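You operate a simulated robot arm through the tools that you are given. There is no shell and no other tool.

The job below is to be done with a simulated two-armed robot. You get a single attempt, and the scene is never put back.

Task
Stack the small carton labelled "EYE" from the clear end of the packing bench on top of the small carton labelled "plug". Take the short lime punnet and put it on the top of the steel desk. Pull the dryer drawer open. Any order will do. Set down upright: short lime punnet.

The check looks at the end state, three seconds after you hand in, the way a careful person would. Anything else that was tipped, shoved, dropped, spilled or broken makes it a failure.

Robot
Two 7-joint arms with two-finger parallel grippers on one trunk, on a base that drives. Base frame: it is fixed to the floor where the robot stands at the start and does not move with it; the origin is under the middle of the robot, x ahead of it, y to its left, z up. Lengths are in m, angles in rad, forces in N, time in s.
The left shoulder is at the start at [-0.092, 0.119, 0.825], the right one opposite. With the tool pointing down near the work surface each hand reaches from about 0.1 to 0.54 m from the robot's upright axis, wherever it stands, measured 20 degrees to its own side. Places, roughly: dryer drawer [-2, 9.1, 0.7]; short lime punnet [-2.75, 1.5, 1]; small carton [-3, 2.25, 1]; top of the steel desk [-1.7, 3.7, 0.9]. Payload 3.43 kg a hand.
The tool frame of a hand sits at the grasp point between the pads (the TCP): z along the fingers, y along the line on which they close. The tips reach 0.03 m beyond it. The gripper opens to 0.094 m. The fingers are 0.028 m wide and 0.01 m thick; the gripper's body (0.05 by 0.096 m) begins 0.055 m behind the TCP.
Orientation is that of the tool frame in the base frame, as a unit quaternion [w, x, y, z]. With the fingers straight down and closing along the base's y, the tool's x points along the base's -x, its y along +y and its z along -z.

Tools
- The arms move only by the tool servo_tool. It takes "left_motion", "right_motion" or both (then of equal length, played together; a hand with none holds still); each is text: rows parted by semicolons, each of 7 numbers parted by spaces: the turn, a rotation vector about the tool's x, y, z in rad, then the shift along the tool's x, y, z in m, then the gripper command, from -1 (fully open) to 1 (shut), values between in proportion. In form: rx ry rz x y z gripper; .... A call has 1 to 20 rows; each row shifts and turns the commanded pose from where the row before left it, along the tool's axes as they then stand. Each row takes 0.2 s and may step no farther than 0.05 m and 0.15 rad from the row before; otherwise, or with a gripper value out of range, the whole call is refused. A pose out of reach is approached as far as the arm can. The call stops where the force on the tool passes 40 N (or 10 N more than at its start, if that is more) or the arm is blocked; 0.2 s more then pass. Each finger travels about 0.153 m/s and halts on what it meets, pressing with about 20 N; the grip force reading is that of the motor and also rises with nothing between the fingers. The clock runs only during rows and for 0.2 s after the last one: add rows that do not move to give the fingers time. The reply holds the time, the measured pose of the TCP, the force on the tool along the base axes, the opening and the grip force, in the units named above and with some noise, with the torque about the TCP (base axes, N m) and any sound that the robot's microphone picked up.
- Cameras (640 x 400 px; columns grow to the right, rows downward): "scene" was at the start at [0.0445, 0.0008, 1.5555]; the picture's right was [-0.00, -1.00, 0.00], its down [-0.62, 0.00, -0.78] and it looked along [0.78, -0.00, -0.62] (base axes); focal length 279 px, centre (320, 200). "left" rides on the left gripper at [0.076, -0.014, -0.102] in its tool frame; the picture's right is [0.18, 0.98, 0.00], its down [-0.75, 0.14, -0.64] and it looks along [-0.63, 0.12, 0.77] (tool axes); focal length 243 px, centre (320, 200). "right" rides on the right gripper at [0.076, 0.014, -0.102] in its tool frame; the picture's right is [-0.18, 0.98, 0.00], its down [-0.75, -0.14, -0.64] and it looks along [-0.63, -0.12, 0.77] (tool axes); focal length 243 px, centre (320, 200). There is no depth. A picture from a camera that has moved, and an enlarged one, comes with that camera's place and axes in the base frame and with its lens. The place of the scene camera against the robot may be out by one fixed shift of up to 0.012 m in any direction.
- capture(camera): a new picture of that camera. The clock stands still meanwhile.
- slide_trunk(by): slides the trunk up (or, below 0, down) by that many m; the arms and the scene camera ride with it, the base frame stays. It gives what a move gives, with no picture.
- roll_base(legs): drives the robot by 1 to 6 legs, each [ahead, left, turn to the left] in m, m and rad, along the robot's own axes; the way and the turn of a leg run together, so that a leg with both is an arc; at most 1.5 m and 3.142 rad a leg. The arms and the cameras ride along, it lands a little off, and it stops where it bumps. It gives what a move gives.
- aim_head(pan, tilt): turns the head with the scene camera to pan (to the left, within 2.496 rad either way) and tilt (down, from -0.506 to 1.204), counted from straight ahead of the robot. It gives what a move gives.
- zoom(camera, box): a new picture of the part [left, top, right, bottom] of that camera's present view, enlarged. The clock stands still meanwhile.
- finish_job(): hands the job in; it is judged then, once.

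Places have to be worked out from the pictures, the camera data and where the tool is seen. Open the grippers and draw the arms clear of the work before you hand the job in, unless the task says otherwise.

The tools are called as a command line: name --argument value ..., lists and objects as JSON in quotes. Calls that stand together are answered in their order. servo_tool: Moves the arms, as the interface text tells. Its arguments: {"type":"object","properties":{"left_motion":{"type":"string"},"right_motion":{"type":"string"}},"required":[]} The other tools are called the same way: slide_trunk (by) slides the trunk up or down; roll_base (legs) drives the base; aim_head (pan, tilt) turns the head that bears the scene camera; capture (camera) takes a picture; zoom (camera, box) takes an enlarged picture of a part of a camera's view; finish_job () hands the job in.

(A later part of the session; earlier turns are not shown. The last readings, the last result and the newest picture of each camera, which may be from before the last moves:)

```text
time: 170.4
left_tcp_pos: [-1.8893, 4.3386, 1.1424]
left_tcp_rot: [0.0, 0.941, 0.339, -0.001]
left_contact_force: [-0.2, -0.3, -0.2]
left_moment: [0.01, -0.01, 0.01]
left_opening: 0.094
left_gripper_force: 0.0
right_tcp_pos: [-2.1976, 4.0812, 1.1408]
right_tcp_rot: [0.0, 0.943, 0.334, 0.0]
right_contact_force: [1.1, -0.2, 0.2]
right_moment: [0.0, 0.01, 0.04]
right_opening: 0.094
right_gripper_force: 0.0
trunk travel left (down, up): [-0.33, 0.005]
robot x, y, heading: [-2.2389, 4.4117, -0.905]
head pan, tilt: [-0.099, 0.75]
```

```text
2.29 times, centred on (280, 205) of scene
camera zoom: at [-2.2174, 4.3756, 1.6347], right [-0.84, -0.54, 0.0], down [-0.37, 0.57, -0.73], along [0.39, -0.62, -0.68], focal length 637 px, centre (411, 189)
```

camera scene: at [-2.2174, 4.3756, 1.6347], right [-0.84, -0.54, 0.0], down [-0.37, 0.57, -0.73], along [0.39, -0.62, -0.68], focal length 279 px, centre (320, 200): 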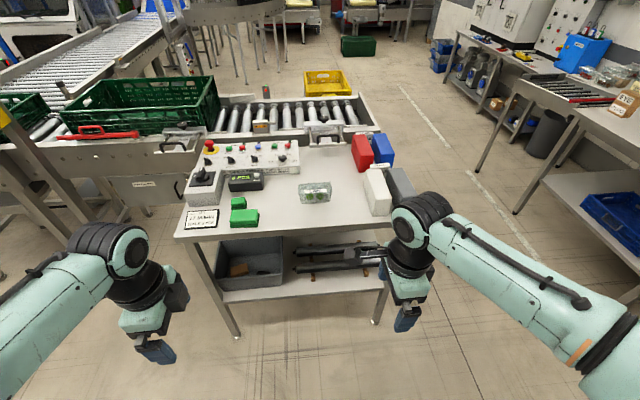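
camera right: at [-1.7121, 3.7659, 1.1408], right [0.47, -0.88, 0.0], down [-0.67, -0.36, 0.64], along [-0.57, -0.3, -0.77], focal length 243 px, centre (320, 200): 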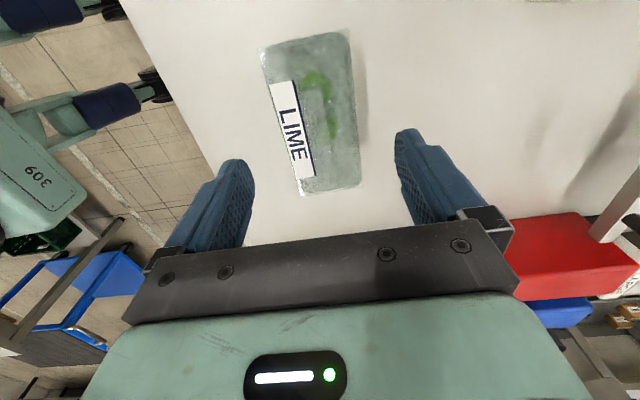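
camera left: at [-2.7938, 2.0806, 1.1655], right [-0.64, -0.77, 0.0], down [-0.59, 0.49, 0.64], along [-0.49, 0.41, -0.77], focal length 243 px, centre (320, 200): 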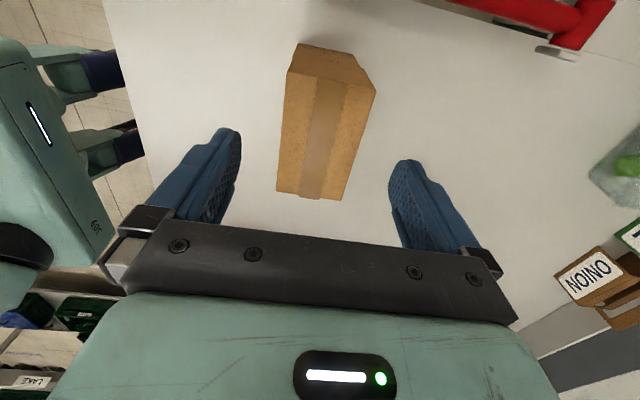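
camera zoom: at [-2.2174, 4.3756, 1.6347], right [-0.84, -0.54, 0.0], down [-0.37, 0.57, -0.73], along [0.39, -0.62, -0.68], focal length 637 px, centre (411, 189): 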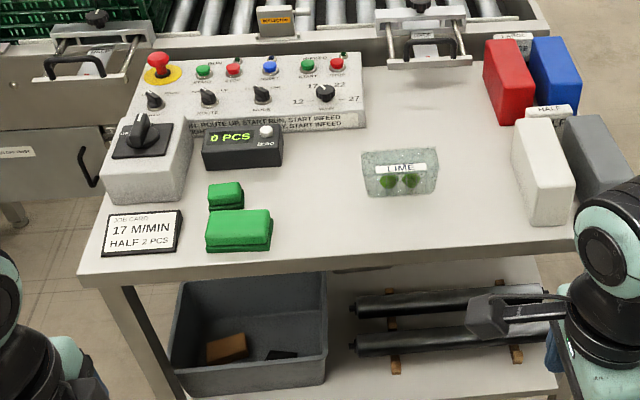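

LIME stands upright, with all the desk items in place. Next is the dryer drawer near (-2, 9.1, 0.7): I turn towards it and look at the route.

roll_base --legs '[[0.08, 0.0, 0], [0, 0, 1.6]]'

aim_head --pan 0.5 --tilt 0.35

capture --camera "scene"

zoom --camera "scene" --box '[200, 60, 520, 260]'

```text
time: 175.3
left_tcp_pos: [-2.1265, 4.6947, 1.1414]
left_tcp_rot: [-0.001, 0.411, 0.912, -0.001]
left_contact_force: [0.5, -0.5, 0.1]
left_moment: [0.01, -0.05, 0.04]
left_opening: 0.094
left_gripper_force: 0.1
right_tcp_pos: [-1.8577, 4.3963, 1.1408]
right_tcp_rot: [0.0, 0.417, 0.909, -0.001]
right_contact_force: [0.1, -0.3, -0.2]
right_moment: [0.03, -0.04, 0.01]
right_opening: 0.0941
right_gripper_force: 0.0
trunk travel left (down, up): [-0.33, 0.005]
robot x, y, heading: [-2.1875, 4.3481, 0.703]
head pan, tilt: [-0.099, 0.75]
```

```text
time: 176.3
left_tcp_pos: [-2.1265, 4.6951, 1.142]
left_tcp_rot: [0.0, 0.412, 0.911, -0.001]
left_contact_force: [0.1, -0.6, 0.2]
left_moment: [0.01, -0.01, 0.0]
left_opening: 0.0941
left_gripper_force: 0.0
right_tcp_pos: [-1.8594, 4.3966, 1.141]
right_tcp_rot: [0.0, 0.417, 0.909, -0.001]
right_contact_force: [-0.8, 0.7, 0.1]
right_moment: [-0.01, 0.03, 0.0]
right_opening: 0.094
right_gripper_force: 0.1
trunk travel left (down, up): [-0.33, 0.005]
robot x, y, heading: [-2.1828, 4.3464, 0.704]
head pan, tilt: [0.499, 0.351]
```

```text
taken
camera scene: at [-2.1851, 4.4053, 1.6701], right [0.93, -0.36, 0.0], down [-0.12, -0.32, -0.94], along [0.34, 0.88, -0.34], focal length 279 px, centre (320, 200)
```

scene: 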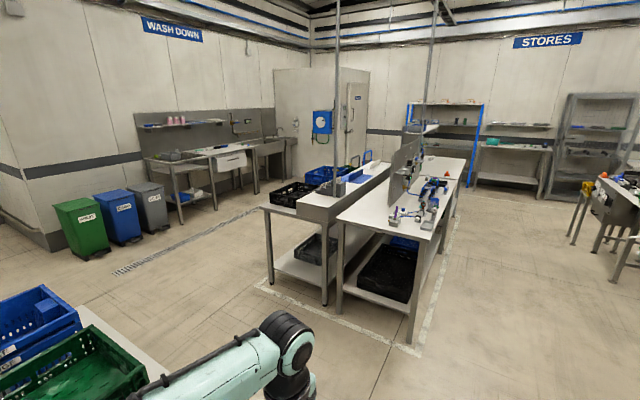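

```text
2.00 times, centred on (360, 160) of scene
camera zoom: at [-2.1851, 4.4053, 1.6701], right [0.93, -0.36, 0.0], down [-0.12, -0.32, -0.94], along [0.34, 0.88, -0.34], focal length 557 px, centre (240, 280)
```

zoom: 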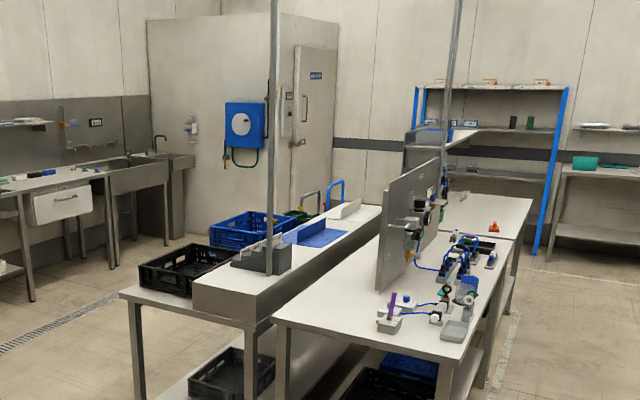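

The dryer drawer projects to the white drawer front under the wash-down bench. I enlarge it.

zoom --camera "scene" --box '[130, 100, 290, 220]'

```text
3.33 times, centred on (210, 160) of scene
camera zoom: at [-2.1851, 4.4053, 1.6701], right [0.93, -0.36, 0.0], down [-0.12, -0.32, -0.94], along [0.34, 0.88, -0.34], focal length 929 px, centre (687, 333)
```

zoom: 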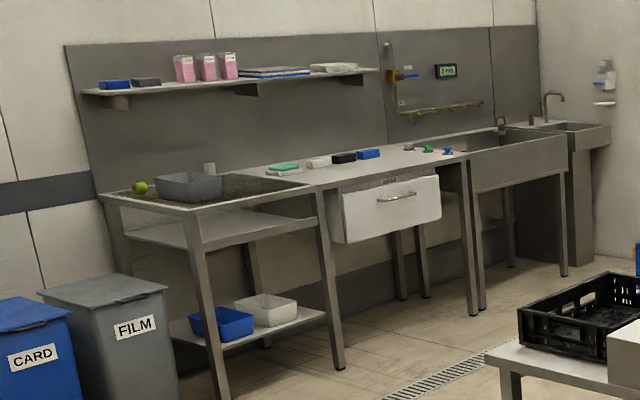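

The dryer drawer is a white front with a bar handle under the wash-down bench, facing heading -51.6°, and I will pull it from the front. For the corridor between the tables I first stretch both hands forward and inward, so the elbows come in.

servo_tool --left_motion "0 0 0 -0.0225 0.03 0 -1;0 0 0 -0.0225 0.03 0 -1;0 0 0 -0.0225 0.03 0 -1;0 0 0 -0.0225 0.03 0 -1;0 0 0 0 0 0 -1" --right_motion "0 0 0 0.01 0.03 0 -1;0 0 0 0.01 0.03 0 -1;0 0 0 0.01 0.03 0 -1;0 0 0 0.01 0.03 0 -1;0 0 0 0 0 0 -1"

aim_head --pan 0.0 --tilt 0.6

capture --camera "scene"

aim_head --pan 1.3 --tilt 0.6

capture --camera "scene"

```text
time: 177.5
left_tcp_pos: [-1.9786, 4.7056, 1.1433]
left_tcp_rot: [-0.001, 0.411, 0.912, 0.0]
left_contact_force: [-1.1, -0.5, -0.9]
left_moment: [-0.01, -0.02, 0.0]
left_opening: 0.0942
left_gripper_force: 0.0
right_tcp_pos: [-1.7948, 4.5054, 1.1391]
right_tcp_rot: [0.0, 0.417, 0.909, 0.0]
right_contact_force: [0.3, 0.1, 0.7]
right_moment: [0.0, 0.0, 0.01]
right_opening: 0.0942
right_gripper_force: 0.0
trunk travel left (down, up): [-0.33, 0.005]
robot x, y, heading: [-2.1913, 4.3448, 0.7]
head pan, tilt: [0.499, 0.351]
```

```text
time: 178.5
left_tcp_pos: [-1.9789, 4.7069, 1.1414]
left_tcp_rot: [0.0, 0.411, 0.912, -0.001]
left_contact_force: [-0.6, 1.0, -0.2]
left_moment: [0.0, -0.01, -0.01]
left_opening: 0.0941
left_gripper_force: 0.1
right_tcp_pos: [-1.793, 4.5058, 1.1405]
right_tcp_rot: [-0.001, 0.416, 0.909, 0.0]
right_contact_force: [-0.5, 0.2, 0.7]
right_moment: [0.02, 0.01, 0.01]
right_opening: 0.0938
right_gripper_force: 0.2
trunk travel left (down, up): [-0.33, 0.005]
robot x, y, heading: [-2.1863, 4.3433, 0.697]
head pan, tilt: [0.0, 0.6]
```

```text
taken
camera scene: at [-2.1514, 4.3757, 1.6474], right [0.65, -0.76, 0.0], down [-0.43, -0.37, -0.83], along [0.63, 0.53, -0.56], focal length 279 px, centre (320, 200)
```

scene: 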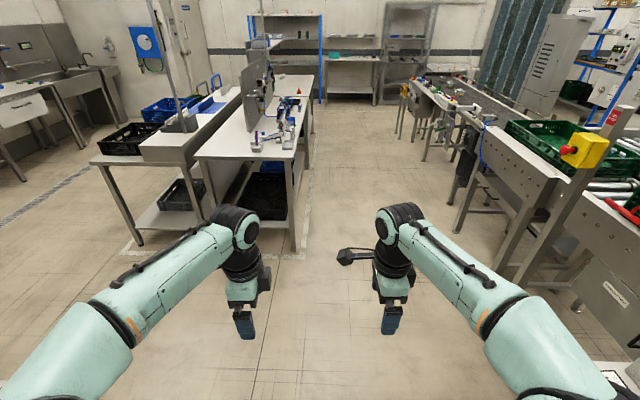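

```text
time: 179.9
left_tcp_pos: [-1.9762, 4.7061, 1.1419]
left_tcp_rot: [-0.001, 0.41, 0.912, 0.0]
left_contact_force: [-0.5, 0.9, 0.2]
left_moment: [0.0, 0.01, -0.03]
left_opening: 0.094
left_gripper_force: 0.1
right_tcp_pos: [-1.7929, 4.507, 1.1406]
right_tcp_rot: [0.0, 0.416, 0.909, -0.001]
right_contact_force: [-1.0, 0.1, 0.0]
right_moment: [0.06, 0.0, 0.01]
right_opening: 0.094
right_gripper_force: 0.1
trunk travel left (down, up): [-0.33, 0.005]
robot x, y, heading: [-2.1851, 4.3488, 0.704]
head pan, tilt: [1.3, 0.6]
```

```text
taken
camera scene: at [-2.2557, 4.3988, 1.6474], right [0.91, 0.42, 0.0], down [0.24, -0.51, -0.83], along [-0.34, 0.75, -0.56], focal length 279 px, centre (320, 200)
```

scene: 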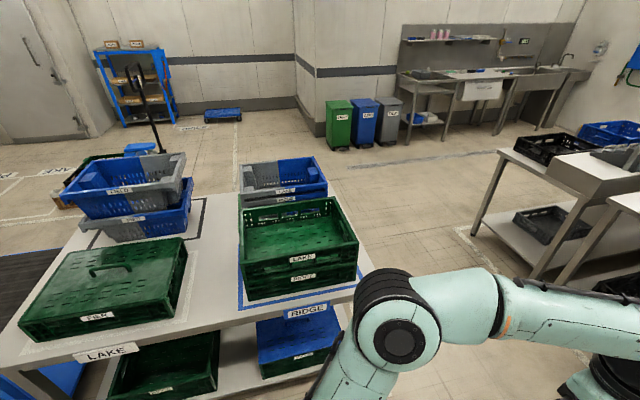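

The corridor between the RIDGE crate table and the wash tables is about 1.2 m wide, and the arms are now narrow enough. I drive to its mouth, turn along it, and go through.

roll_base --legs '[[1.04, 0.0, 0], [0, 0, 1.537]]'

aim_head --pan 0.0 --tilt 0.6

capture --camera "scene"

```text
time: 189.0
left_tcp_pos: [-1.7398, 5.2405, 1.1421]
left_tcp_rot: [0.0, -0.329, 0.944, -0.001]
left_contact_force: [0.3, 1.1, -0.2]
left_moment: [-0.01, 0.01, 0.0]
left_opening: 0.0941
left_gripper_force: 0.0
right_tcp_pos: [-1.5302, 5.414, 1.1393]
right_tcp_rot: [0.001, -0.322, 0.947, -0.001]
right_contact_force: [0.6, 0.2, -0.2]
right_moment: [0.03, 0.0, 0.0]
right_opening: 0.094
right_gripper_force: 0.0
trunk travel left (down, up): [-0.33, 0.005]
robot x, y, heading: [-1.3944, 5.0148, 2.218]
head pan, tilt: [1.3, 0.6]
```

```text
time: 190.5
left_tcp_pos: [-1.7399, 5.2413, 1.1424]
left_tcp_rot: [0.001, -0.329, 0.944, -0.001]
left_contact_force: [0.1, 0.6, 0.2]
left_moment: [0.03, 0.01, -0.04]
left_opening: 0.0939
left_gripper_force: 0.0
right_tcp_pos: [-1.5296, 5.4142, 1.1398]
right_tcp_rot: [-0.001, -0.323, 0.946, 0.0]
right_contact_force: [0.1, 0.2, -0.4]
right_moment: [0.01, -0.04, 0.0]
right_opening: 0.0939
right_gripper_force: 0.0
trunk travel left (down, up): [-0.33, 0.005]
robot x, y, heading: [-1.3942, 5.0159, 2.223]
head pan, tilt: [0.0, 0.6]
```

```text
taken
camera scene: at [-1.4159, 5.0483, 1.6474], right [0.8, 0.6, 0.0], down [0.34, -0.45, -0.83], along [-0.5, 0.66, -0.56], focal length 279 px, centre (320, 200)
```

scene: 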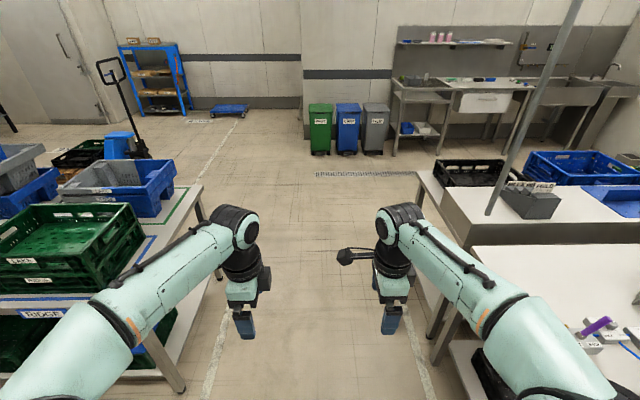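

The corridor is clear, with edges at b≈1.50 and 2.62, and I am at 2.02. I drive through with a slight right bias.

roll_base --legs '[[1.3, -0.02, 0.01], [1.2, 0.0, 0.0]]'

aim_head --pan -0.7 --tilt 0.55

capture --camera "scene"

zoom --camera "scene" --box '[240, 60, 480, 240]'

```text
time: 202.8
left_tcp_pos: [-3.2668, 7.2478, 1.1434]
left_tcp_rot: [0.0, -0.332, 0.943, -0.001]
left_contact_force: [-1.0, -0.3, 0.2]
left_moment: [0.04, 0.0, -0.01]
left_opening: 0.0943
left_gripper_force: 0.1
right_tcp_pos: [-3.0583, 7.4227, 1.1406]
right_tcp_rot: [0.0, -0.329, 0.944, 0.0]
right_contact_force: [-0.5, -0.9, -0.4]
right_moment: [-0.01, 0.01, 0.05]
right_opening: 0.0937
right_gripper_force: 0.0
trunk travel left (down, up): [-0.33, 0.005]
robot x, y, heading: [-2.9171, 7.0187, 2.227]
head pan, tilt: [0.0, 0.6]
```

```text
time: 203.9
left_tcp_pos: [-3.2656, 7.2477, 1.1423]
left_tcp_rot: [0.0, -0.333, 0.943, -0.001]
left_contact_force: [-0.6, 0.1, 0.4]
left_moment: [-0.03, -0.01, -0.01]
left_opening: 0.094
left_gripper_force: 0.0
right_tcp_pos: [-3.0572, 7.4223, 1.1402]
right_tcp_rot: [0.0, -0.329, 0.944, 0.0]
right_contact_force: [0.1, 0.2, 0.1]
right_moment: [0.01, 0.02, 0.0]
right_opening: 0.0941
right_gripper_force: 0.1
trunk travel left (down, up): [-0.33, 0.005]
robot x, y, heading: [-2.9191, 7.0215, 2.227]
head pan, tilt: [-0.7, 0.55]
```

```text
taken
camera scene: at [-2.8839, 7.0772, 1.6519], right [1.0, -0.04, 0.0], down [-0.02, -0.52, -0.85], along [0.04, 0.85, -0.52], focal length 279 px, centre (320, 200)
```

scene: 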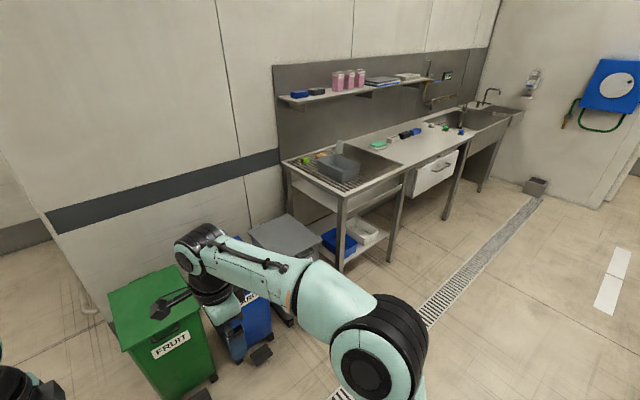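

```text
2.22 times, centred on (360, 150) of scene
camera zoom: at [-2.8839, 7.0772, 1.6519], right [1.0, -0.04, 0.0], down [-0.02, -0.52, -0.85], along [0.04, 0.85, -0.52], focal length 619 px, centre (231, 311)
```

zoom: 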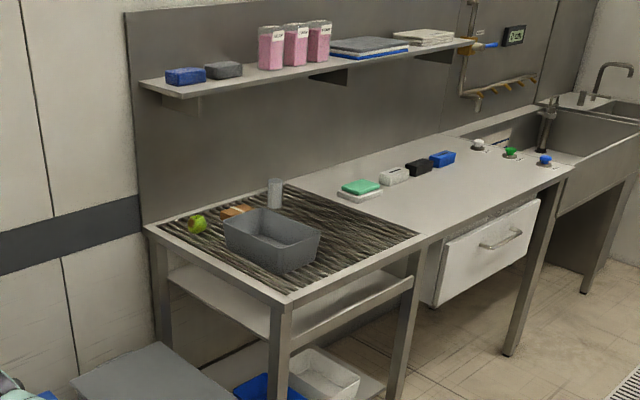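

Through the corridor. The drawer front spans about (-2.15, 8.75) to (-1.70, 9.02), centre b≈4.0, with its handle near z≈0.70. I strafe right to stand squarely in front of it, about 0.85 m away.

roll_base --legs '[[0.0, -1.4, 0.014], [0.0, -0.5, 0.0]]'

aim_head --pan 0.0 --tilt 0.55

capture --camera "scene"

zoom --camera "scene" --box '[220, 160, 420, 310]'

```text
time: 220.8
left_tcp_pos: [-1.7782, 8.4135, 1.1431]
left_tcp_rot: [0.0, -0.339, 0.941, -0.001]
left_contact_force: [-0.3, -0.2, -0.2]
left_moment: [0.0, -0.01, 0.06]
left_opening: 0.0938
left_gripper_force: 0.0
right_tcp_pos: [-1.572, 8.5909, 1.1399]
right_tcp_rot: [0.0, -0.334, 0.943, -0.001]
right_contact_force: [0.4, -0.1, 0.0]
right_moment: [0.0, 0.0, 0.01]
right_opening: 0.0942
right_gripper_force: 0.1
trunk travel left (down, up): [-0.33, 0.005]
robot x, y, heading: [-1.4256, 8.1933, 2.235]
head pan, tilt: [-0.7, 0.55]
```

```text
time: 221.9
left_tcp_pos: [-1.7789, 8.4142, 1.1424]
left_tcp_rot: [0.0, -0.339, 0.941, -0.001]
left_contact_force: [0.4, 0.4, 0.5]
left_moment: [0.0, 0.01, 0.01]
left_opening: 0.0941
left_gripper_force: 0.0
right_tcp_pos: [-1.5722, 8.5906, 1.1403]
right_tcp_rot: [0.001, -0.333, 0.943, -0.001]
right_contact_force: [0.6, 0.3, 0.6]
right_moment: [0.0, 0.02, 0.0]
right_opening: 0.0943
right_gripper_force: 0.1
trunk travel left (down, up): [-0.33, 0.005]
robot x, y, heading: [-1.4286, 8.1938, 2.242]
head pan, tilt: [0.0, 0.55]
```

```text
taken
camera scene: at [-1.4514, 8.2291, 1.6519], right [0.78, 0.62, 0.0], down [0.32, -0.41, -0.85], along [-0.53, 0.67, -0.52], focal length 279 px, centre (320, 200)
```

scene: 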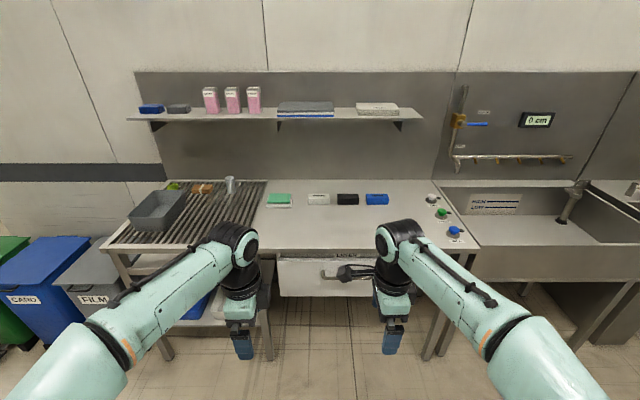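

```text
2.67 times, centred on (320, 235) of scene
camera zoom: at [-1.4514, 8.2291, 1.6519], right [0.78, 0.62, 0.0], down [0.32, -0.41, -0.85], along [-0.53, 0.67, -0.52], focal length 743 px, centre (320, 107)
```

zoom: 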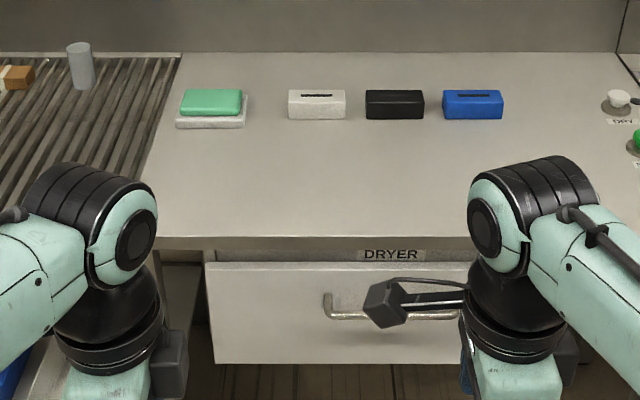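

I stand squarely in front: the handle is about 0.115 m to my right and 0.8 m ahead, at z≈0.75, a horizontal bar about 0.2 m long. I pitch the right hand to point forward with the fingers closing vertically, and draw the left hand back.

servo_tool --left_motion "0 0 0 0.02 -0.03 0 -1;0 0 0 0.02 -0.03 0 -1;0 0 0 0.02 -0.03 0 -1;0 0 0 0.02 -0.03 0 -1;0 0 0 0.02 -0.03 0 -1;0 0 0 0 0 0 -1;0 0 0 0 0 0 -1;0 0 0 0 0 0 -1;0 0 0 0 0 0 -1;0 0 0 0 0 0 -1;0 0 0 0 0 0 -1;0 0 0 0 0 0 -1;0 0 0 0 0 0 -1" --right_motion "-0.131 0 0 0 0 0 -1;-0.131 0 0 0 0 0 -1;-0.131 0 0 0 0 0 -1;-0.131 0 0 0 0 0 -1;-0.131 0 0 0 0 0 -1;-0.131 0 0 0 0 0 -1;-0.131 0 0 0 0 0 -1;-0.131 0 0 0 0 0 -1;-0.131 0 0 0 0 0 -1;-0.131 0 0 0 0 0 -1;-0.131 0 0 0 0 0 -1;-0.131 0 0 0 0 0 -1;0 0 0 0 0 0 -1"

capture --camera "scene"

capture --camera "right"

```text
time: 224.7
left_tcp_pos: [-1.7591, 8.234, 1.1428]
left_tcp_rot: [0.0, -0.339, 0.941, -0.001]
left_contact_force: [0.6, -0.6, -0.6]
left_moment: [-0.01, 0.01, 0.0]
left_opening: 0.0941
left_gripper_force: 0.1
right_tcp_pos: [-1.6215, 8.4875, 1.1919]
right_tcp_rot: [-0.346, -0.332, 0.684, 0.55]
right_contact_force: [0.4, -0.2, 0.8]
right_moment: [0.02, 0.02, 0.04]
right_opening: 0.0939
right_gripper_force: 0.1
right hand out of reach, approached as far as the arm can: row 8, 9, 10, 11
trunk travel left (down, up): [-0.33, 0.005]
robot x, y, heading: [-1.4269, 8.1935, 2.242]
head pan, tilt: [0.0, 0.55]
stopped in row 13 (right hand): the arm was blocked; the commanded pose is now the measured one
```

```text
taken
camera scene: at [-1.4494, 8.2303, 1.6519], right [0.78, 0.62, 0.0], down [0.32, -0.41, -0.85], along [-0.53, 0.67, -0.52], focal length 279 px, centre (320, 200)
```

scene: 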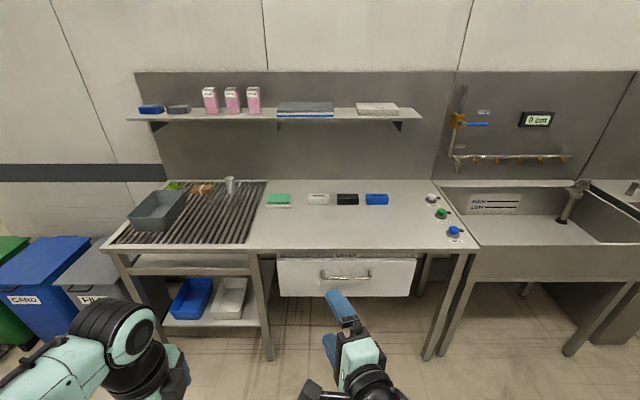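

```text
taken
camera right: at [-1.579, 8.373, 1.2297], right [0.03, 0.33, 0.95], down [0.96, 0.27, -0.12], along [-0.29, 0.91, -0.3], focal length 243 px, centre (320, 200)
```

right: 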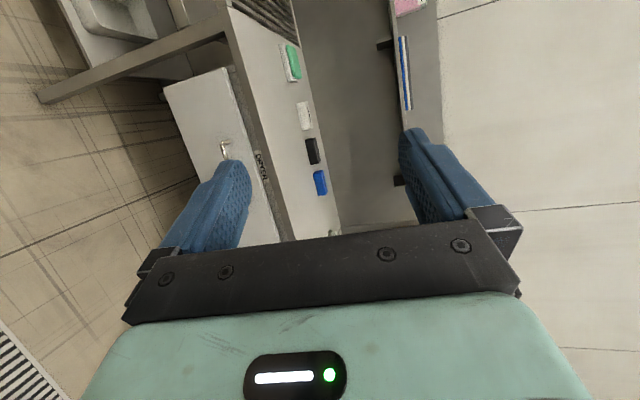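

The hand points nearly forward but hit a limit at that height, so it needs to be lower. The scene view of the drawer is now open, so I zoom in on it first.

zoom --camera "scene" --box '[260, 230, 430, 310]'

```text
3.76 times, centred on (345, 270) of scene
camera zoom: at [-1.4494, 8.2303, 1.6519], right [0.78, 0.62, 0.0], down [0.32, -0.41, -0.85], along [-0.53, 0.67, -0.52], focal length 1049 px, centre (226, -64)
```

zoom: 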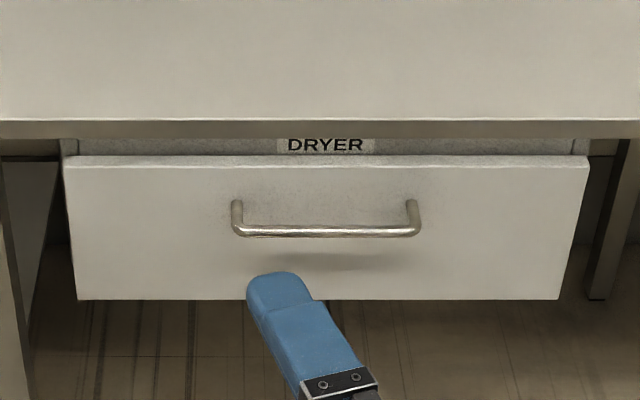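

To fix the drawer's distance I also zoom in from the right wrist camera, which sits 0.4 m lower.

zoom --camera "right" --box '[150, 50, 310, 250]'

capture --camera "left"

```text
2.00 times, centred on (230, 150) of right
camera zoom: at [-1.579, 8.373, 1.2297], right [0.03, 0.33, 0.95], down [0.96, 0.27, -0.12], along [-0.29, 0.91, -0.3], focal length 485 px, centre (500, 300)
```

zoom: 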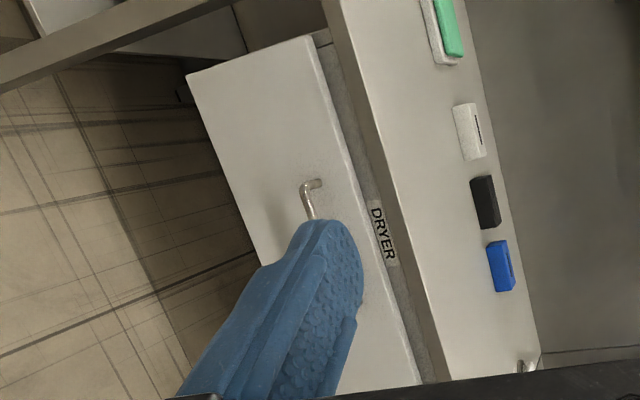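

```text
taken
camera left: at [-1.8082, 8.1754, 1.2454], right [-0.77, 0.64, 0.0], down [0.49, 0.59, 0.64], along [0.41, 0.49, -0.77], focal length 243 px, centre (320, 200)
```

left: 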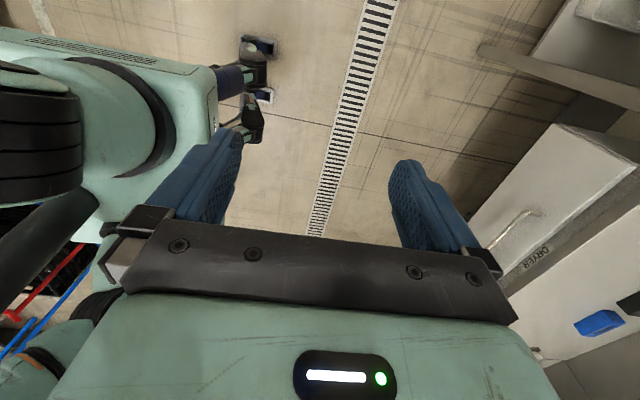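

Cross-checking the two cameras: the drawer front is about 0.88 m ahead of my axis. The bar handle is centred near (-1.868, 8.926, 0.78), standing about 4 cm off the front. I set the right hand to a 45° forward-down pitch, square to the drawer, then lower it to handle height.

servo_tool --right_motion "0.1208 -0.0687 0.0105 0 0 0 -1;0.1208 -0.0687 0.0105 0 0 0 -1;0.1208 -0.0687 0.0105 0 0 0 -1;0.1208 -0.0687 0.0105 0 0 0 -1;0.1208 -0.0687 0.0105 0 0 0 -1;0 0 0 0 0 0 -1"

```text
time: 226.1
left_tcp_pos: [-1.7619, 8.2333, 1.1433]
left_tcp_rot: [0.001, -0.339, 0.941, 0.0]
left_contact_force: [0.2, 0.1, -0.3]
left_moment: [-0.01, 0.03, 0.04]
left_opening: 0.0939
left_gripper_force: 0.2
right_tcp_pos: [-1.6244, 8.4863, 1.19]
right_tcp_rot: [-0.123, -0.305, 0.873, 0.361]
right_contact_force: [0.4, -0.6, -0.1]
right_moment: [0.02, 0.03, -0.03]
right_opening: 0.094
right_gripper_force: 0.1
trunk travel left (down, up): [-0.33, 0.005]
robot x, y, heading: [-1.4255, 8.1925, 2.24]
head pan, tilt: [0.0, 0.55]
```

The pitch came out right. I lower the hand to about z=0.80 and shift it right to line up with the handle.

servo_tool --right_motion "0 0 0 -0.0078 -0.0276 0.0276 -1;0 0 0 -0.0078 -0.0276 0.0276 -1;0 0 0 -0.0078 -0.0276 0.0276 -1;0 0 0 -0.0078 -0.0276 0.0276 -1;0 0 0 -0.0078 -0.0276 0.0276 -1;0 0 0 -0.0078 -0.0276 0.0276 -1;0 0 0 -0.0078 -0.0276 0.0276 -1;0 0 0 -0.0078 -0.0276 0.0276 -1;0 0 0 -0.0078 -0.0276 0.0276 -1;0 0 0 -0.0078 -0.0276 0.0276 -1;0 0 0 0 0 0 -1"

capture --camera "scene"

capture --camera "right"

```text
time: 228.5
left_tcp_pos: [-1.7603, 8.2337, 1.1434]
left_tcp_rot: [0.0, -0.338, 0.941, -0.001]
left_contact_force: [0.8, -1.4, -0.6]
left_moment: [0.02, 0.01, -0.01]
left_opening: 0.0942
left_gripper_force: 0.1
right_tcp_pos: [-1.5601, 8.5354, 0.8005]
right_tcp_rot: [-0.123, -0.305, 0.872, 0.362]
right_contact_force: [0.5, -0.2, -0.3]
right_moment: [0.0, 0.01, -0.03]
right_opening: 0.0943
right_gripper_force: 0.1
trunk travel left (down, up): [-0.33, 0.005]
robot x, y, heading: [-1.4242, 8.1921, 2.24]
head pan, tilt: [0.0, 0.55]
```

```text
taken
camera scene: at [-1.4515, 8.2287, 1.6519], right [0.78, 0.62, 0.0], down [0.32, -0.41, -0.85], along [-0.53, 0.67, -0.52], focal length 279 px, centre (320, 200)
```

scene: 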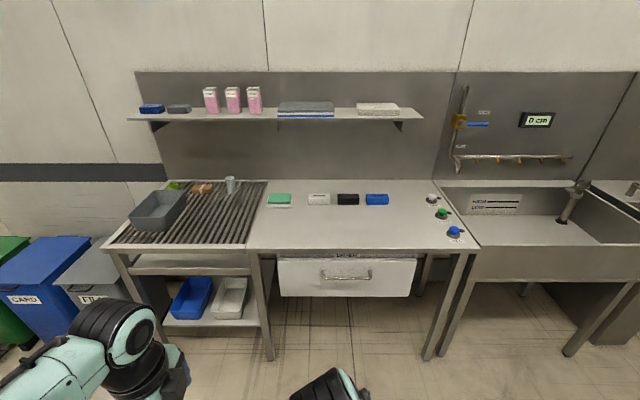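

```text
taken
camera right: at [-1.5823, 8.4403, 0.8828], right [-0.29, 0.66, 0.7], down [0.93, 0.03, 0.36], along [0.21, 0.75, -0.62], focal length 243 px, centre (320, 200)
```

right: 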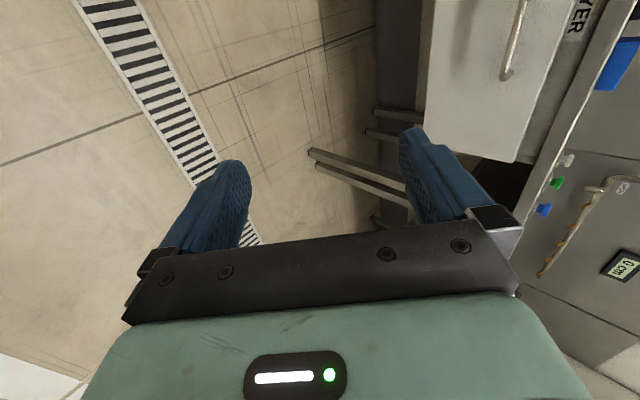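

The hand is 0.35 m ahead and 0.106 m to the right, and the handle about 0.84 m ahead and 0.108 m to the right. I roll forward 0.32 m, leaving the hand about 0.17 m short of the handle, with the fingers partly closed to 45 mm.

roll_base --legs '[[0.32, 0.0, 0.0]]'

servo_tool --right_motion "0 0 0 0 0.02 -0.02 0.04;0 0 0 0 0.015 -0.015 0.04;0 0 0 0 0 0 0.04"

capture --camera "right"

aim_head --pan -0.1 --tilt 0.85

capture --camera "scene"

```text
time: 230.7
left_tcp_pos: [-1.9596, 8.482, 1.1425]
left_tcp_rot: [0.0, -0.341, 0.94, -0.001]
left_contact_force: [-0.2, 0.2, 0.1]
left_moment: [0.01, 0.0, 0.01]
left_opening: 0.0938
left_gripper_force: 0.1
right_tcp_pos: [-1.761, 8.7864, 0.8002]
right_tcp_rot: [-0.125, -0.307, 0.871, 0.362]
right_contact_force: [-0.6, -0.2, 0.3]
right_moment: [0.03, -0.01, 0.0]
right_opening: 0.0939
right_gripper_force: 0.1
trunk travel left (down, up): [-0.33, 0.005]
robot x, y, heading: [-1.6271, 8.4444, 2.242]
head pan, tilt: [0.0, 0.55]
```

```text
time: 231.4
left_tcp_pos: [-1.9602, 8.4824, 1.1435]
left_tcp_rot: [0.0, -0.341, 0.94, -0.001]
left_contact_force: [0.5, 1.0, 0.4]
left_moment: [0.01, 0.02, 0.02]
left_opening: 0.094
left_gripper_force: 0.0
right_tcp_pos: [-1.7609, 8.7867, 0.8514]
right_tcp_rot: [-0.124, -0.307, 0.872, 0.361]
right_contact_force: [-0.8, 0.3, 0.0]
right_moment: [-0.02, -0.02, 0.02]
right_opening: 0.045
right_gripper_force: 0.1
trunk travel left (down, up): [-0.33, 0.005]
robot x, y, heading: [-1.6258, 8.4428, 2.244]
head pan, tilt: [0.0, 0.55]
```

```text
taken
camera right: at [-1.7837, 8.69, 0.9327], right [-0.29, 0.66, 0.7], down [0.93, 0.04, 0.36], along [0.21, 0.75, -0.62], focal length 243 px, centre (320, 200)
```

right: 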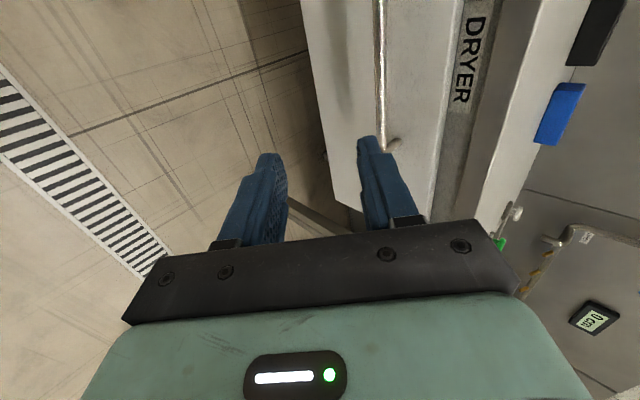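

```text
time: 232.2
left_tcp_pos: [-1.9599, 8.4825, 1.143]
left_tcp_rot: [0.001, -0.342, 0.94, -0.001]
left_contact_force: [0.3, 0.2, -0.3]
left_moment: [0.01, 0.02, 0.0]
left_opening: 0.0939
left_gripper_force: 0.1
right_tcp_pos: [-1.7612, 8.7862, 0.8498]
right_tcp_rot: [-0.125, -0.307, 0.872, 0.361]
right_contact_force: [0.5, 0.3, -0.4]
right_moment: [-0.02, -0.03, 0.0]
right_opening: 0.0451
right_gripper_force: 0.0
trunk travel left (down, up): [-0.33, 0.005]
robot x, y, heading: [-1.6256, 8.4393, 2.25]
head pan, tilt: [-0.099, 0.85]
```

```text
taken
camera scene: at [-1.6377, 8.4744, 1.6265], right [0.84, 0.54, 0.0], down [0.41, -0.63, -0.66], along [-0.36, 0.55, -0.75], focal length 279 px, centre (320, 200)
```

scene: 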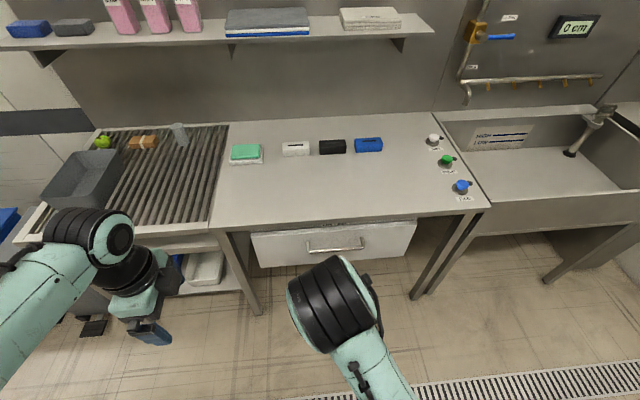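

Both cameras see the bar, and the wrist view fits a bar at about 0.52 m ahead and z≈0.77–0.78. I refine this with a scene zoom.

zoom --camera "scene" --box '[240, 205, 430, 285]'

zoom --camera "right" --box '[300, 0, 500, 220]'

```text
3.37 times, centred on (335, 245) of scene
camera zoom: at [-1.6377, 8.4744, 1.6265], right [0.84, 0.54, 0.0], down [0.41, -0.63, -0.66], along [-0.36, 0.55, -0.75], focal length 939 px, centre (270, 48)
```

zoom: 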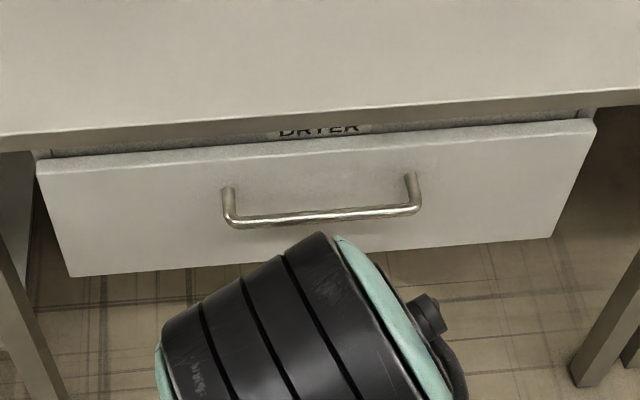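

```text
1.82 times, centred on (400, 110) of right
camera zoom: at [-1.7836, 8.6899, 0.9325], right [-0.29, 0.66, 0.7], down [0.93, 0.04, 0.36], along [0.21, 0.75, -0.62], focal length 441 px, centre (174, 364)
```

zoom: 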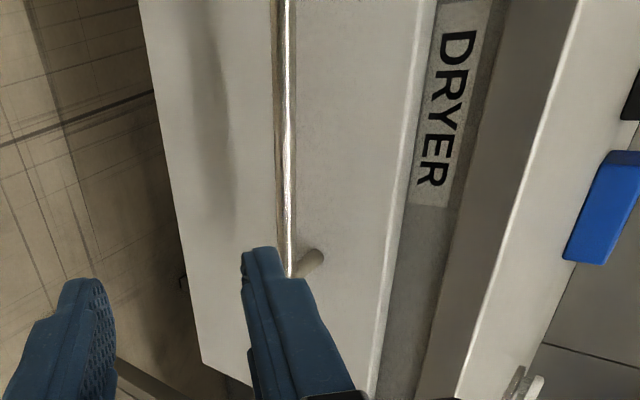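

Combining views, the bar is at about (-1.876, 8.951, 0.753), standing 4 cm off the drawer front. I shift the hand so the bar lies on its approach line and advance to about 0.1 m short of it.

servo_tool --right_motion "0 0 0 -0.006 0.0365 0 0.04;0 0 0 -0.006 0.0365 0 0.04;0 0 0 0 0 0.035 0.04;0 0 0 0 0 0.035 0.04;0 0 0 0 0 0.03 0.04;0 0 0 0 0 0 0.04"

capture --camera "right"

zoom --camera "scene" --box '[240, 185, 430, 285]'

```text
time: 233.7
left_tcp_pos: [-1.9601, 8.4823, 1.1419]
left_tcp_rot: [0.0, -0.342, 0.94, -0.001]
left_contact_force: [0.1, -0.3, 0.3]
left_moment: [0.02, 0.04, -0.01]
left_opening: 0.0942
left_gripper_force: 0.0
right_tcp_pos: [-1.8288, 8.889, 0.8304]
right_tcp_rot: [-0.124, -0.307, 0.871, 0.362]
right_contact_force: [0.9, 0.1, -0.3]
right_moment: [0.03, 0.02, 0.03]
right_opening: 0.0452
right_gripper_force: 0.1
trunk travel left (down, up): [-0.33, 0.005]
robot x, y, heading: [-1.6264, 8.4423, 2.247]
head pan, tilt: [-0.099, 0.85]
```

```text
taken
camera right: at [-1.8502, 8.7926, 0.9133], right [-0.29, 0.66, 0.7], down [0.93, 0.04, 0.36], along [0.21, 0.75, -0.62], focal length 243 px, centre (320, 200)
```

right: 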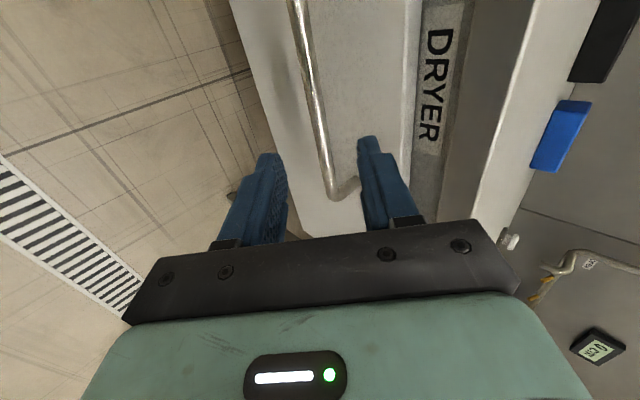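

```text
3.37 times, centred on (335, 235) of scene
camera zoom: at [-1.6372, 8.4744, 1.6265], right [0.84, 0.54, 0.0], down [0.41, -0.63, -0.66], along [-0.36, 0.55, -0.75], focal length 939 px, centre (270, 82)
```

zoom: 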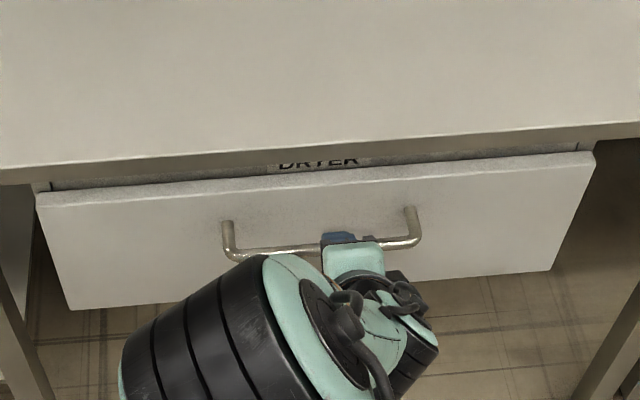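

The bar passes between the fingertips in the wrist view, about 5 mm toward the lower finger. I correct by 4 mm and advance 0.07 m, then check again.

servo_tool --right_motion "0 0 0 0 -0.004 0.025 0.04;0 0 0 0 0 0.025 0.04;0 0 0 0 0 0.02 0.04;0 0 0 0 0 0 0.04"

capture --camera "right"

zoom --camera "scene" --box '[280, 205, 400, 275]'

```text
time: 234.7
left_tcp_pos: [-1.9613, 8.4815, 1.1422]
left_tcp_rot: [0.0, -0.341, 0.94, -0.002]
left_contact_force: [-0.1, 0.0, 0.0]
left_moment: [-0.01, -0.01, 0.0]
left_opening: 0.0936
left_gripper_force: 0.1
right_tcp_pos: [-1.8577, 8.918, 0.7852]
right_tcp_rot: [-0.124, -0.306, 0.872, 0.362]
right_contact_force: [-0.5, 0.6, 0.4]
right_moment: [0.02, 0.02, 0.0]
right_opening: 0.045
right_gripper_force: 0.0
right hand out of reach, approached as far as the arm can: row 3
trunk travel left (down, up): [-0.33, 0.005]
robot x, y, heading: [-1.6253, 8.4436, 2.24]
head pan, tilt: [-0.099, 0.85]
```

```text
taken
camera right: at [-1.8797, 8.8219, 0.8676], right [-0.29, 0.66, 0.7], down [0.93, 0.04, 0.36], along [0.21, 0.75, -0.62], focal length 243 px, centre (320, 200)
```

right: 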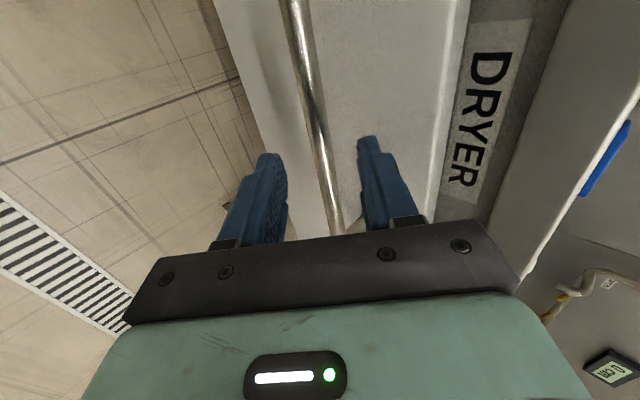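

```text
5.33 times, centred on (340, 240) of scene
camera zoom: at [-1.6376, 8.4744, 1.6265], right [0.84, 0.54, 0.0], down [0.41, -0.63, -0.66], along [-0.36, 0.55, -0.75], focal length 1486 px, centre (213, -13)
```

zoom: 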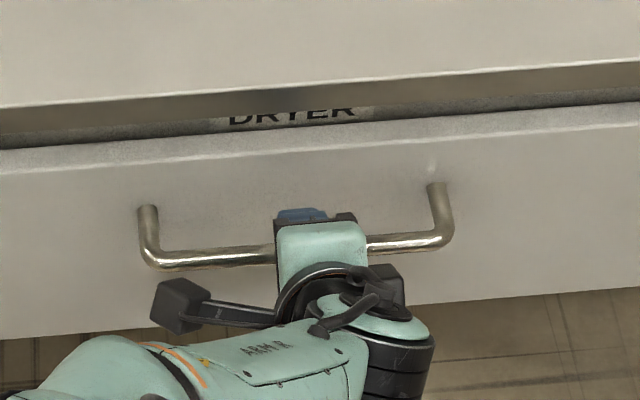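

The arm ran out of reach about 3 cm short. I draw the hand straight back 8 cm, roll the base 8 cm closer, and re-approach.

servo_tool --right_motion "0 0 0 0 -0.03 -0.03 0.04;0 0 0 0 -0.03 -0.03 0.04;0 0 0 0 0 0 0.04"

roll_base --legs '[[0.08, 0.0, 0.0]]'

capture --camera "right"

zoom --camera "scene" --box '[260, 205, 400, 285]'

```text
time: 235.4
left_tcp_pos: [-1.9605, 8.4818, 1.1426]
left_tcp_rot: [0.0, -0.341, 0.94, -0.001]
left_contact_force: [-0.4, -0.3, -0.2]
left_moment: [-0.02, 0.0, -0.01]
left_opening: 0.0937
left_gripper_force: 0.1
right_tcp_pos: [-1.8077, 8.8513, 0.7849]
right_tcp_rot: [-0.124, -0.307, 0.872, 0.361]
right_contact_force: [-0.1, 0.0, 0.7]
right_moment: [0.01, 0.01, 0.03]
right_opening: 0.0451
right_gripper_force: 0.1
trunk travel left (down, up): [-0.33, 0.005]
robot x, y, heading: [-1.6257, 8.4424, 2.245]
head pan, tilt: [-0.099, 0.85]
```

```text
time: 236.5
left_tcp_pos: [-2.0094, 8.5438, 1.1419]
left_tcp_rot: [0.001, -0.341, 0.94, -0.001]
left_contact_force: [0.0, -0.2, -0.5]
left_moment: [-0.04, -0.03, -0.03]
left_opening: 0.0938
left_gripper_force: 0.1
right_tcp_pos: [-1.8553, 8.9128, 0.7843]
right_tcp_rot: [-0.124, -0.307, 0.872, 0.361]
right_contact_force: [0.9, -0.2, 0.2]
right_moment: [0.04, 0.03, 0.01]
right_opening: 0.0452
right_gripper_force: 0.0
trunk travel left (down, up): [-0.33, 0.005]
robot x, y, heading: [-1.6784, 8.5023, 2.249]
head pan, tilt: [-0.099, 0.85]
```

```text
taken
camera right: at [-1.8775, 8.8171, 0.867], right [-0.29, 0.66, 0.7], down [0.93, 0.04, 0.36], along [0.21, 0.75, -0.62], focal length 243 px, centre (320, 200)
```

right: 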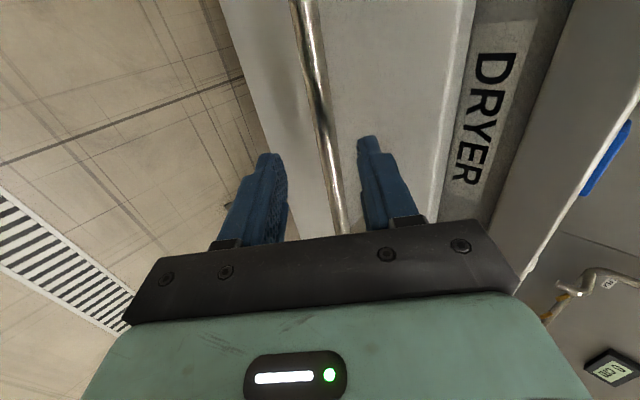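

```text
4.57 times, centred on (330, 245) of scene
camera zoom: at [-1.6872, 8.5362, 1.6262], right [0.84, 0.54, 0.0], down [0.41, -0.63, -0.66], along [-0.36, 0.55, -0.75], focal length 1274 px, centre (274, -6)
```

zoom: 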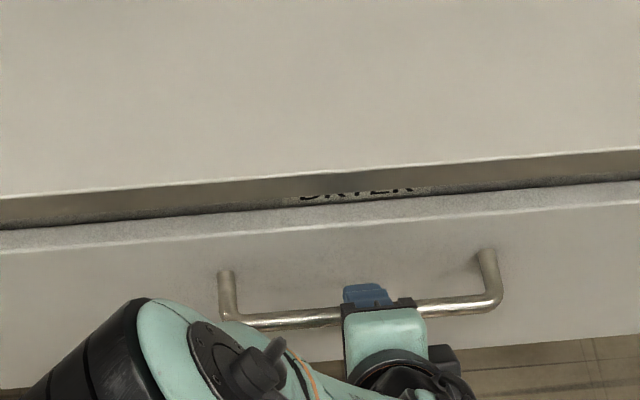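

The bar lies centred between the fingers (y≈+4 mm), about 5 cm ahead along the approach line. I advance 3 cm, then check.

servo_tool --right_motion "0 0 0 0 0.002 0.012 0.04;0 0 0 0 0.002 0.012 0.04;0 0 0 0 0 0.008 0.04;0 0 0 0 0 0 0.04"

capture --camera "right"

zoom --camera "scene" --box '[290, 225, 390, 285]'

```text
time: 237.5
left_tcp_pos: [-2.0097, 8.5437, 1.1427]
left_tcp_rot: [0.0, -0.342, 0.94, 0.0]
left_contact_force: [0.6, 0.8, 0.4]
left_moment: [0.0, -0.02, 0.0]
left_opening: 0.0941
left_gripper_force: 0.1
right_tcp_pos: [-1.8714, 8.9333, 0.7647]
right_tcp_rot: [-0.124, -0.307, 0.871, 0.362]
right_contact_force: [0.6, -0.4, -0.5]
right_moment: [0.01, 0.01, -0.04]
right_opening: 0.0448
right_gripper_force: 0.0
trunk travel left (down, up): [-0.33, 0.005]
robot x, y, heading: [-1.6745, 8.5077, 2.245]
head pan, tilt: [-0.099, 0.85]
```

```text
taken
camera right: at [-1.8938, 8.8372, 0.8476], right [-0.29, 0.66, 0.7], down [0.93, 0.04, 0.36], along [0.21, 0.75, -0.62], focal length 243 px, centre (320, 200)
```

right: 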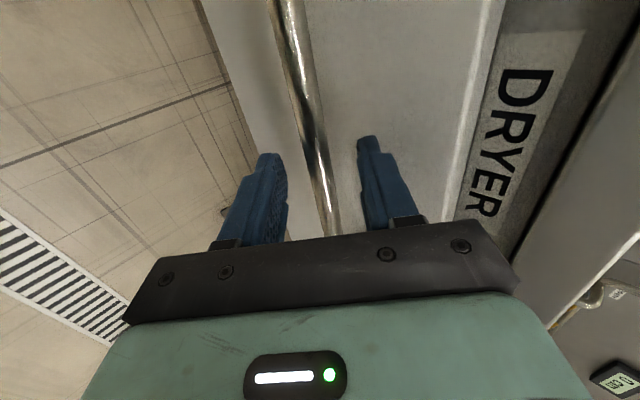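

```text
6.40 times, centred on (340, 255) of scene
camera zoom: at [-1.6871, 8.5362, 1.6265], right [0.84, 0.54, 0.0], down [0.41, -0.63, -0.66], along [-0.36, 0.55, -0.75], focal length 1784 px, centre (192, -152)
```

zoom: 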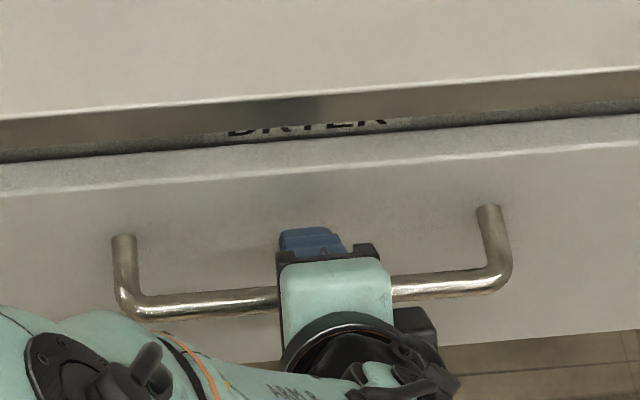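

The bar is now about 2–2.5 cm ahead along the approach line, centred between the fingers and with no contact. I advance 10 mm more and close on it.

servo_tool --right_motion "0 0 0 0 0 0.005 0.04;0 0 0 0 0 0.005 0.04;0 0 0 0 0 0 0.04;0 0 0 0 0 0 0.3;0 0 0 0 0 0 0.6;0 0 0 0 0 0 1;0 0 0 0 0 0 1;0 0 0 0 0 0 1"

capture --camera "right"

zoom --camera "scene" --box '[290, 225, 390, 285]'

```text
time: 239.3
left_tcp_pos: [-2.0096, 8.5443, 1.1428]
left_tcp_rot: [0.001, -0.342, 0.94, -0.001]
left_contact_force: [0.0, -0.1, 0.6]
left_moment: [0.01, -0.02, -0.03]
left_opening: 0.094
left_gripper_force: 0.1
right_tcp_pos: [-1.876, 8.9398, 0.7593]
right_tcp_rot: [-0.125, -0.308, 0.871, 0.362]
right_contact_force: [-1.4, 0.7, 0.3]
right_moment: [-0.39, 0.46, -0.64]
right_opening: 0.0175
right_gripper_force: 44.8
trunk travel left (down, up): [-0.33, 0.005]
robot x, y, heading: [-1.6771, 8.5049, 2.25]
head pan, tilt: [-0.099, 0.85]
```

```text
taken
camera right: at [-1.8984, 8.843, 0.8409], right [-0.29, 0.66, 0.7], down [0.93, 0.04, 0.36], along [0.21, 0.75, -0.62], focal length 243 px, centre (320, 200)
```

right: 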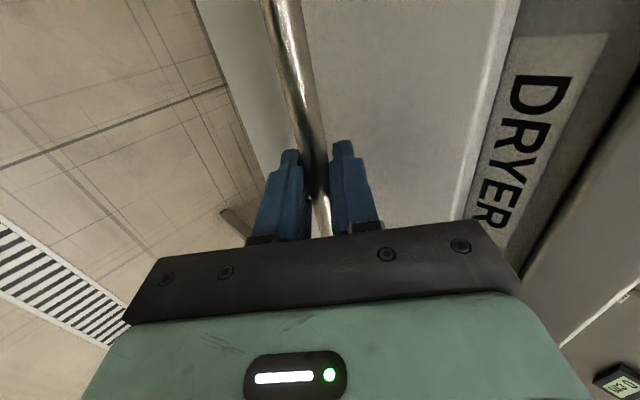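

```text
6.40 times, centred on (340, 255) of scene
camera zoom: at [-1.6873, 8.5364, 1.6265], right [0.84, 0.54, 0.0], down [0.41, -0.63, -0.66], along [-0.36, 0.55, -0.75], focal length 1784 px, centre (192, -152)
```

zoom: 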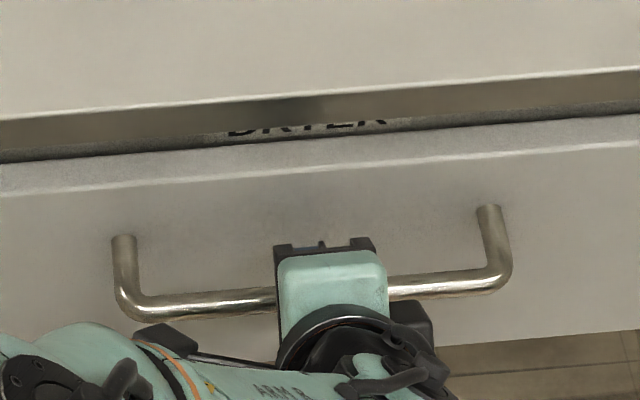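

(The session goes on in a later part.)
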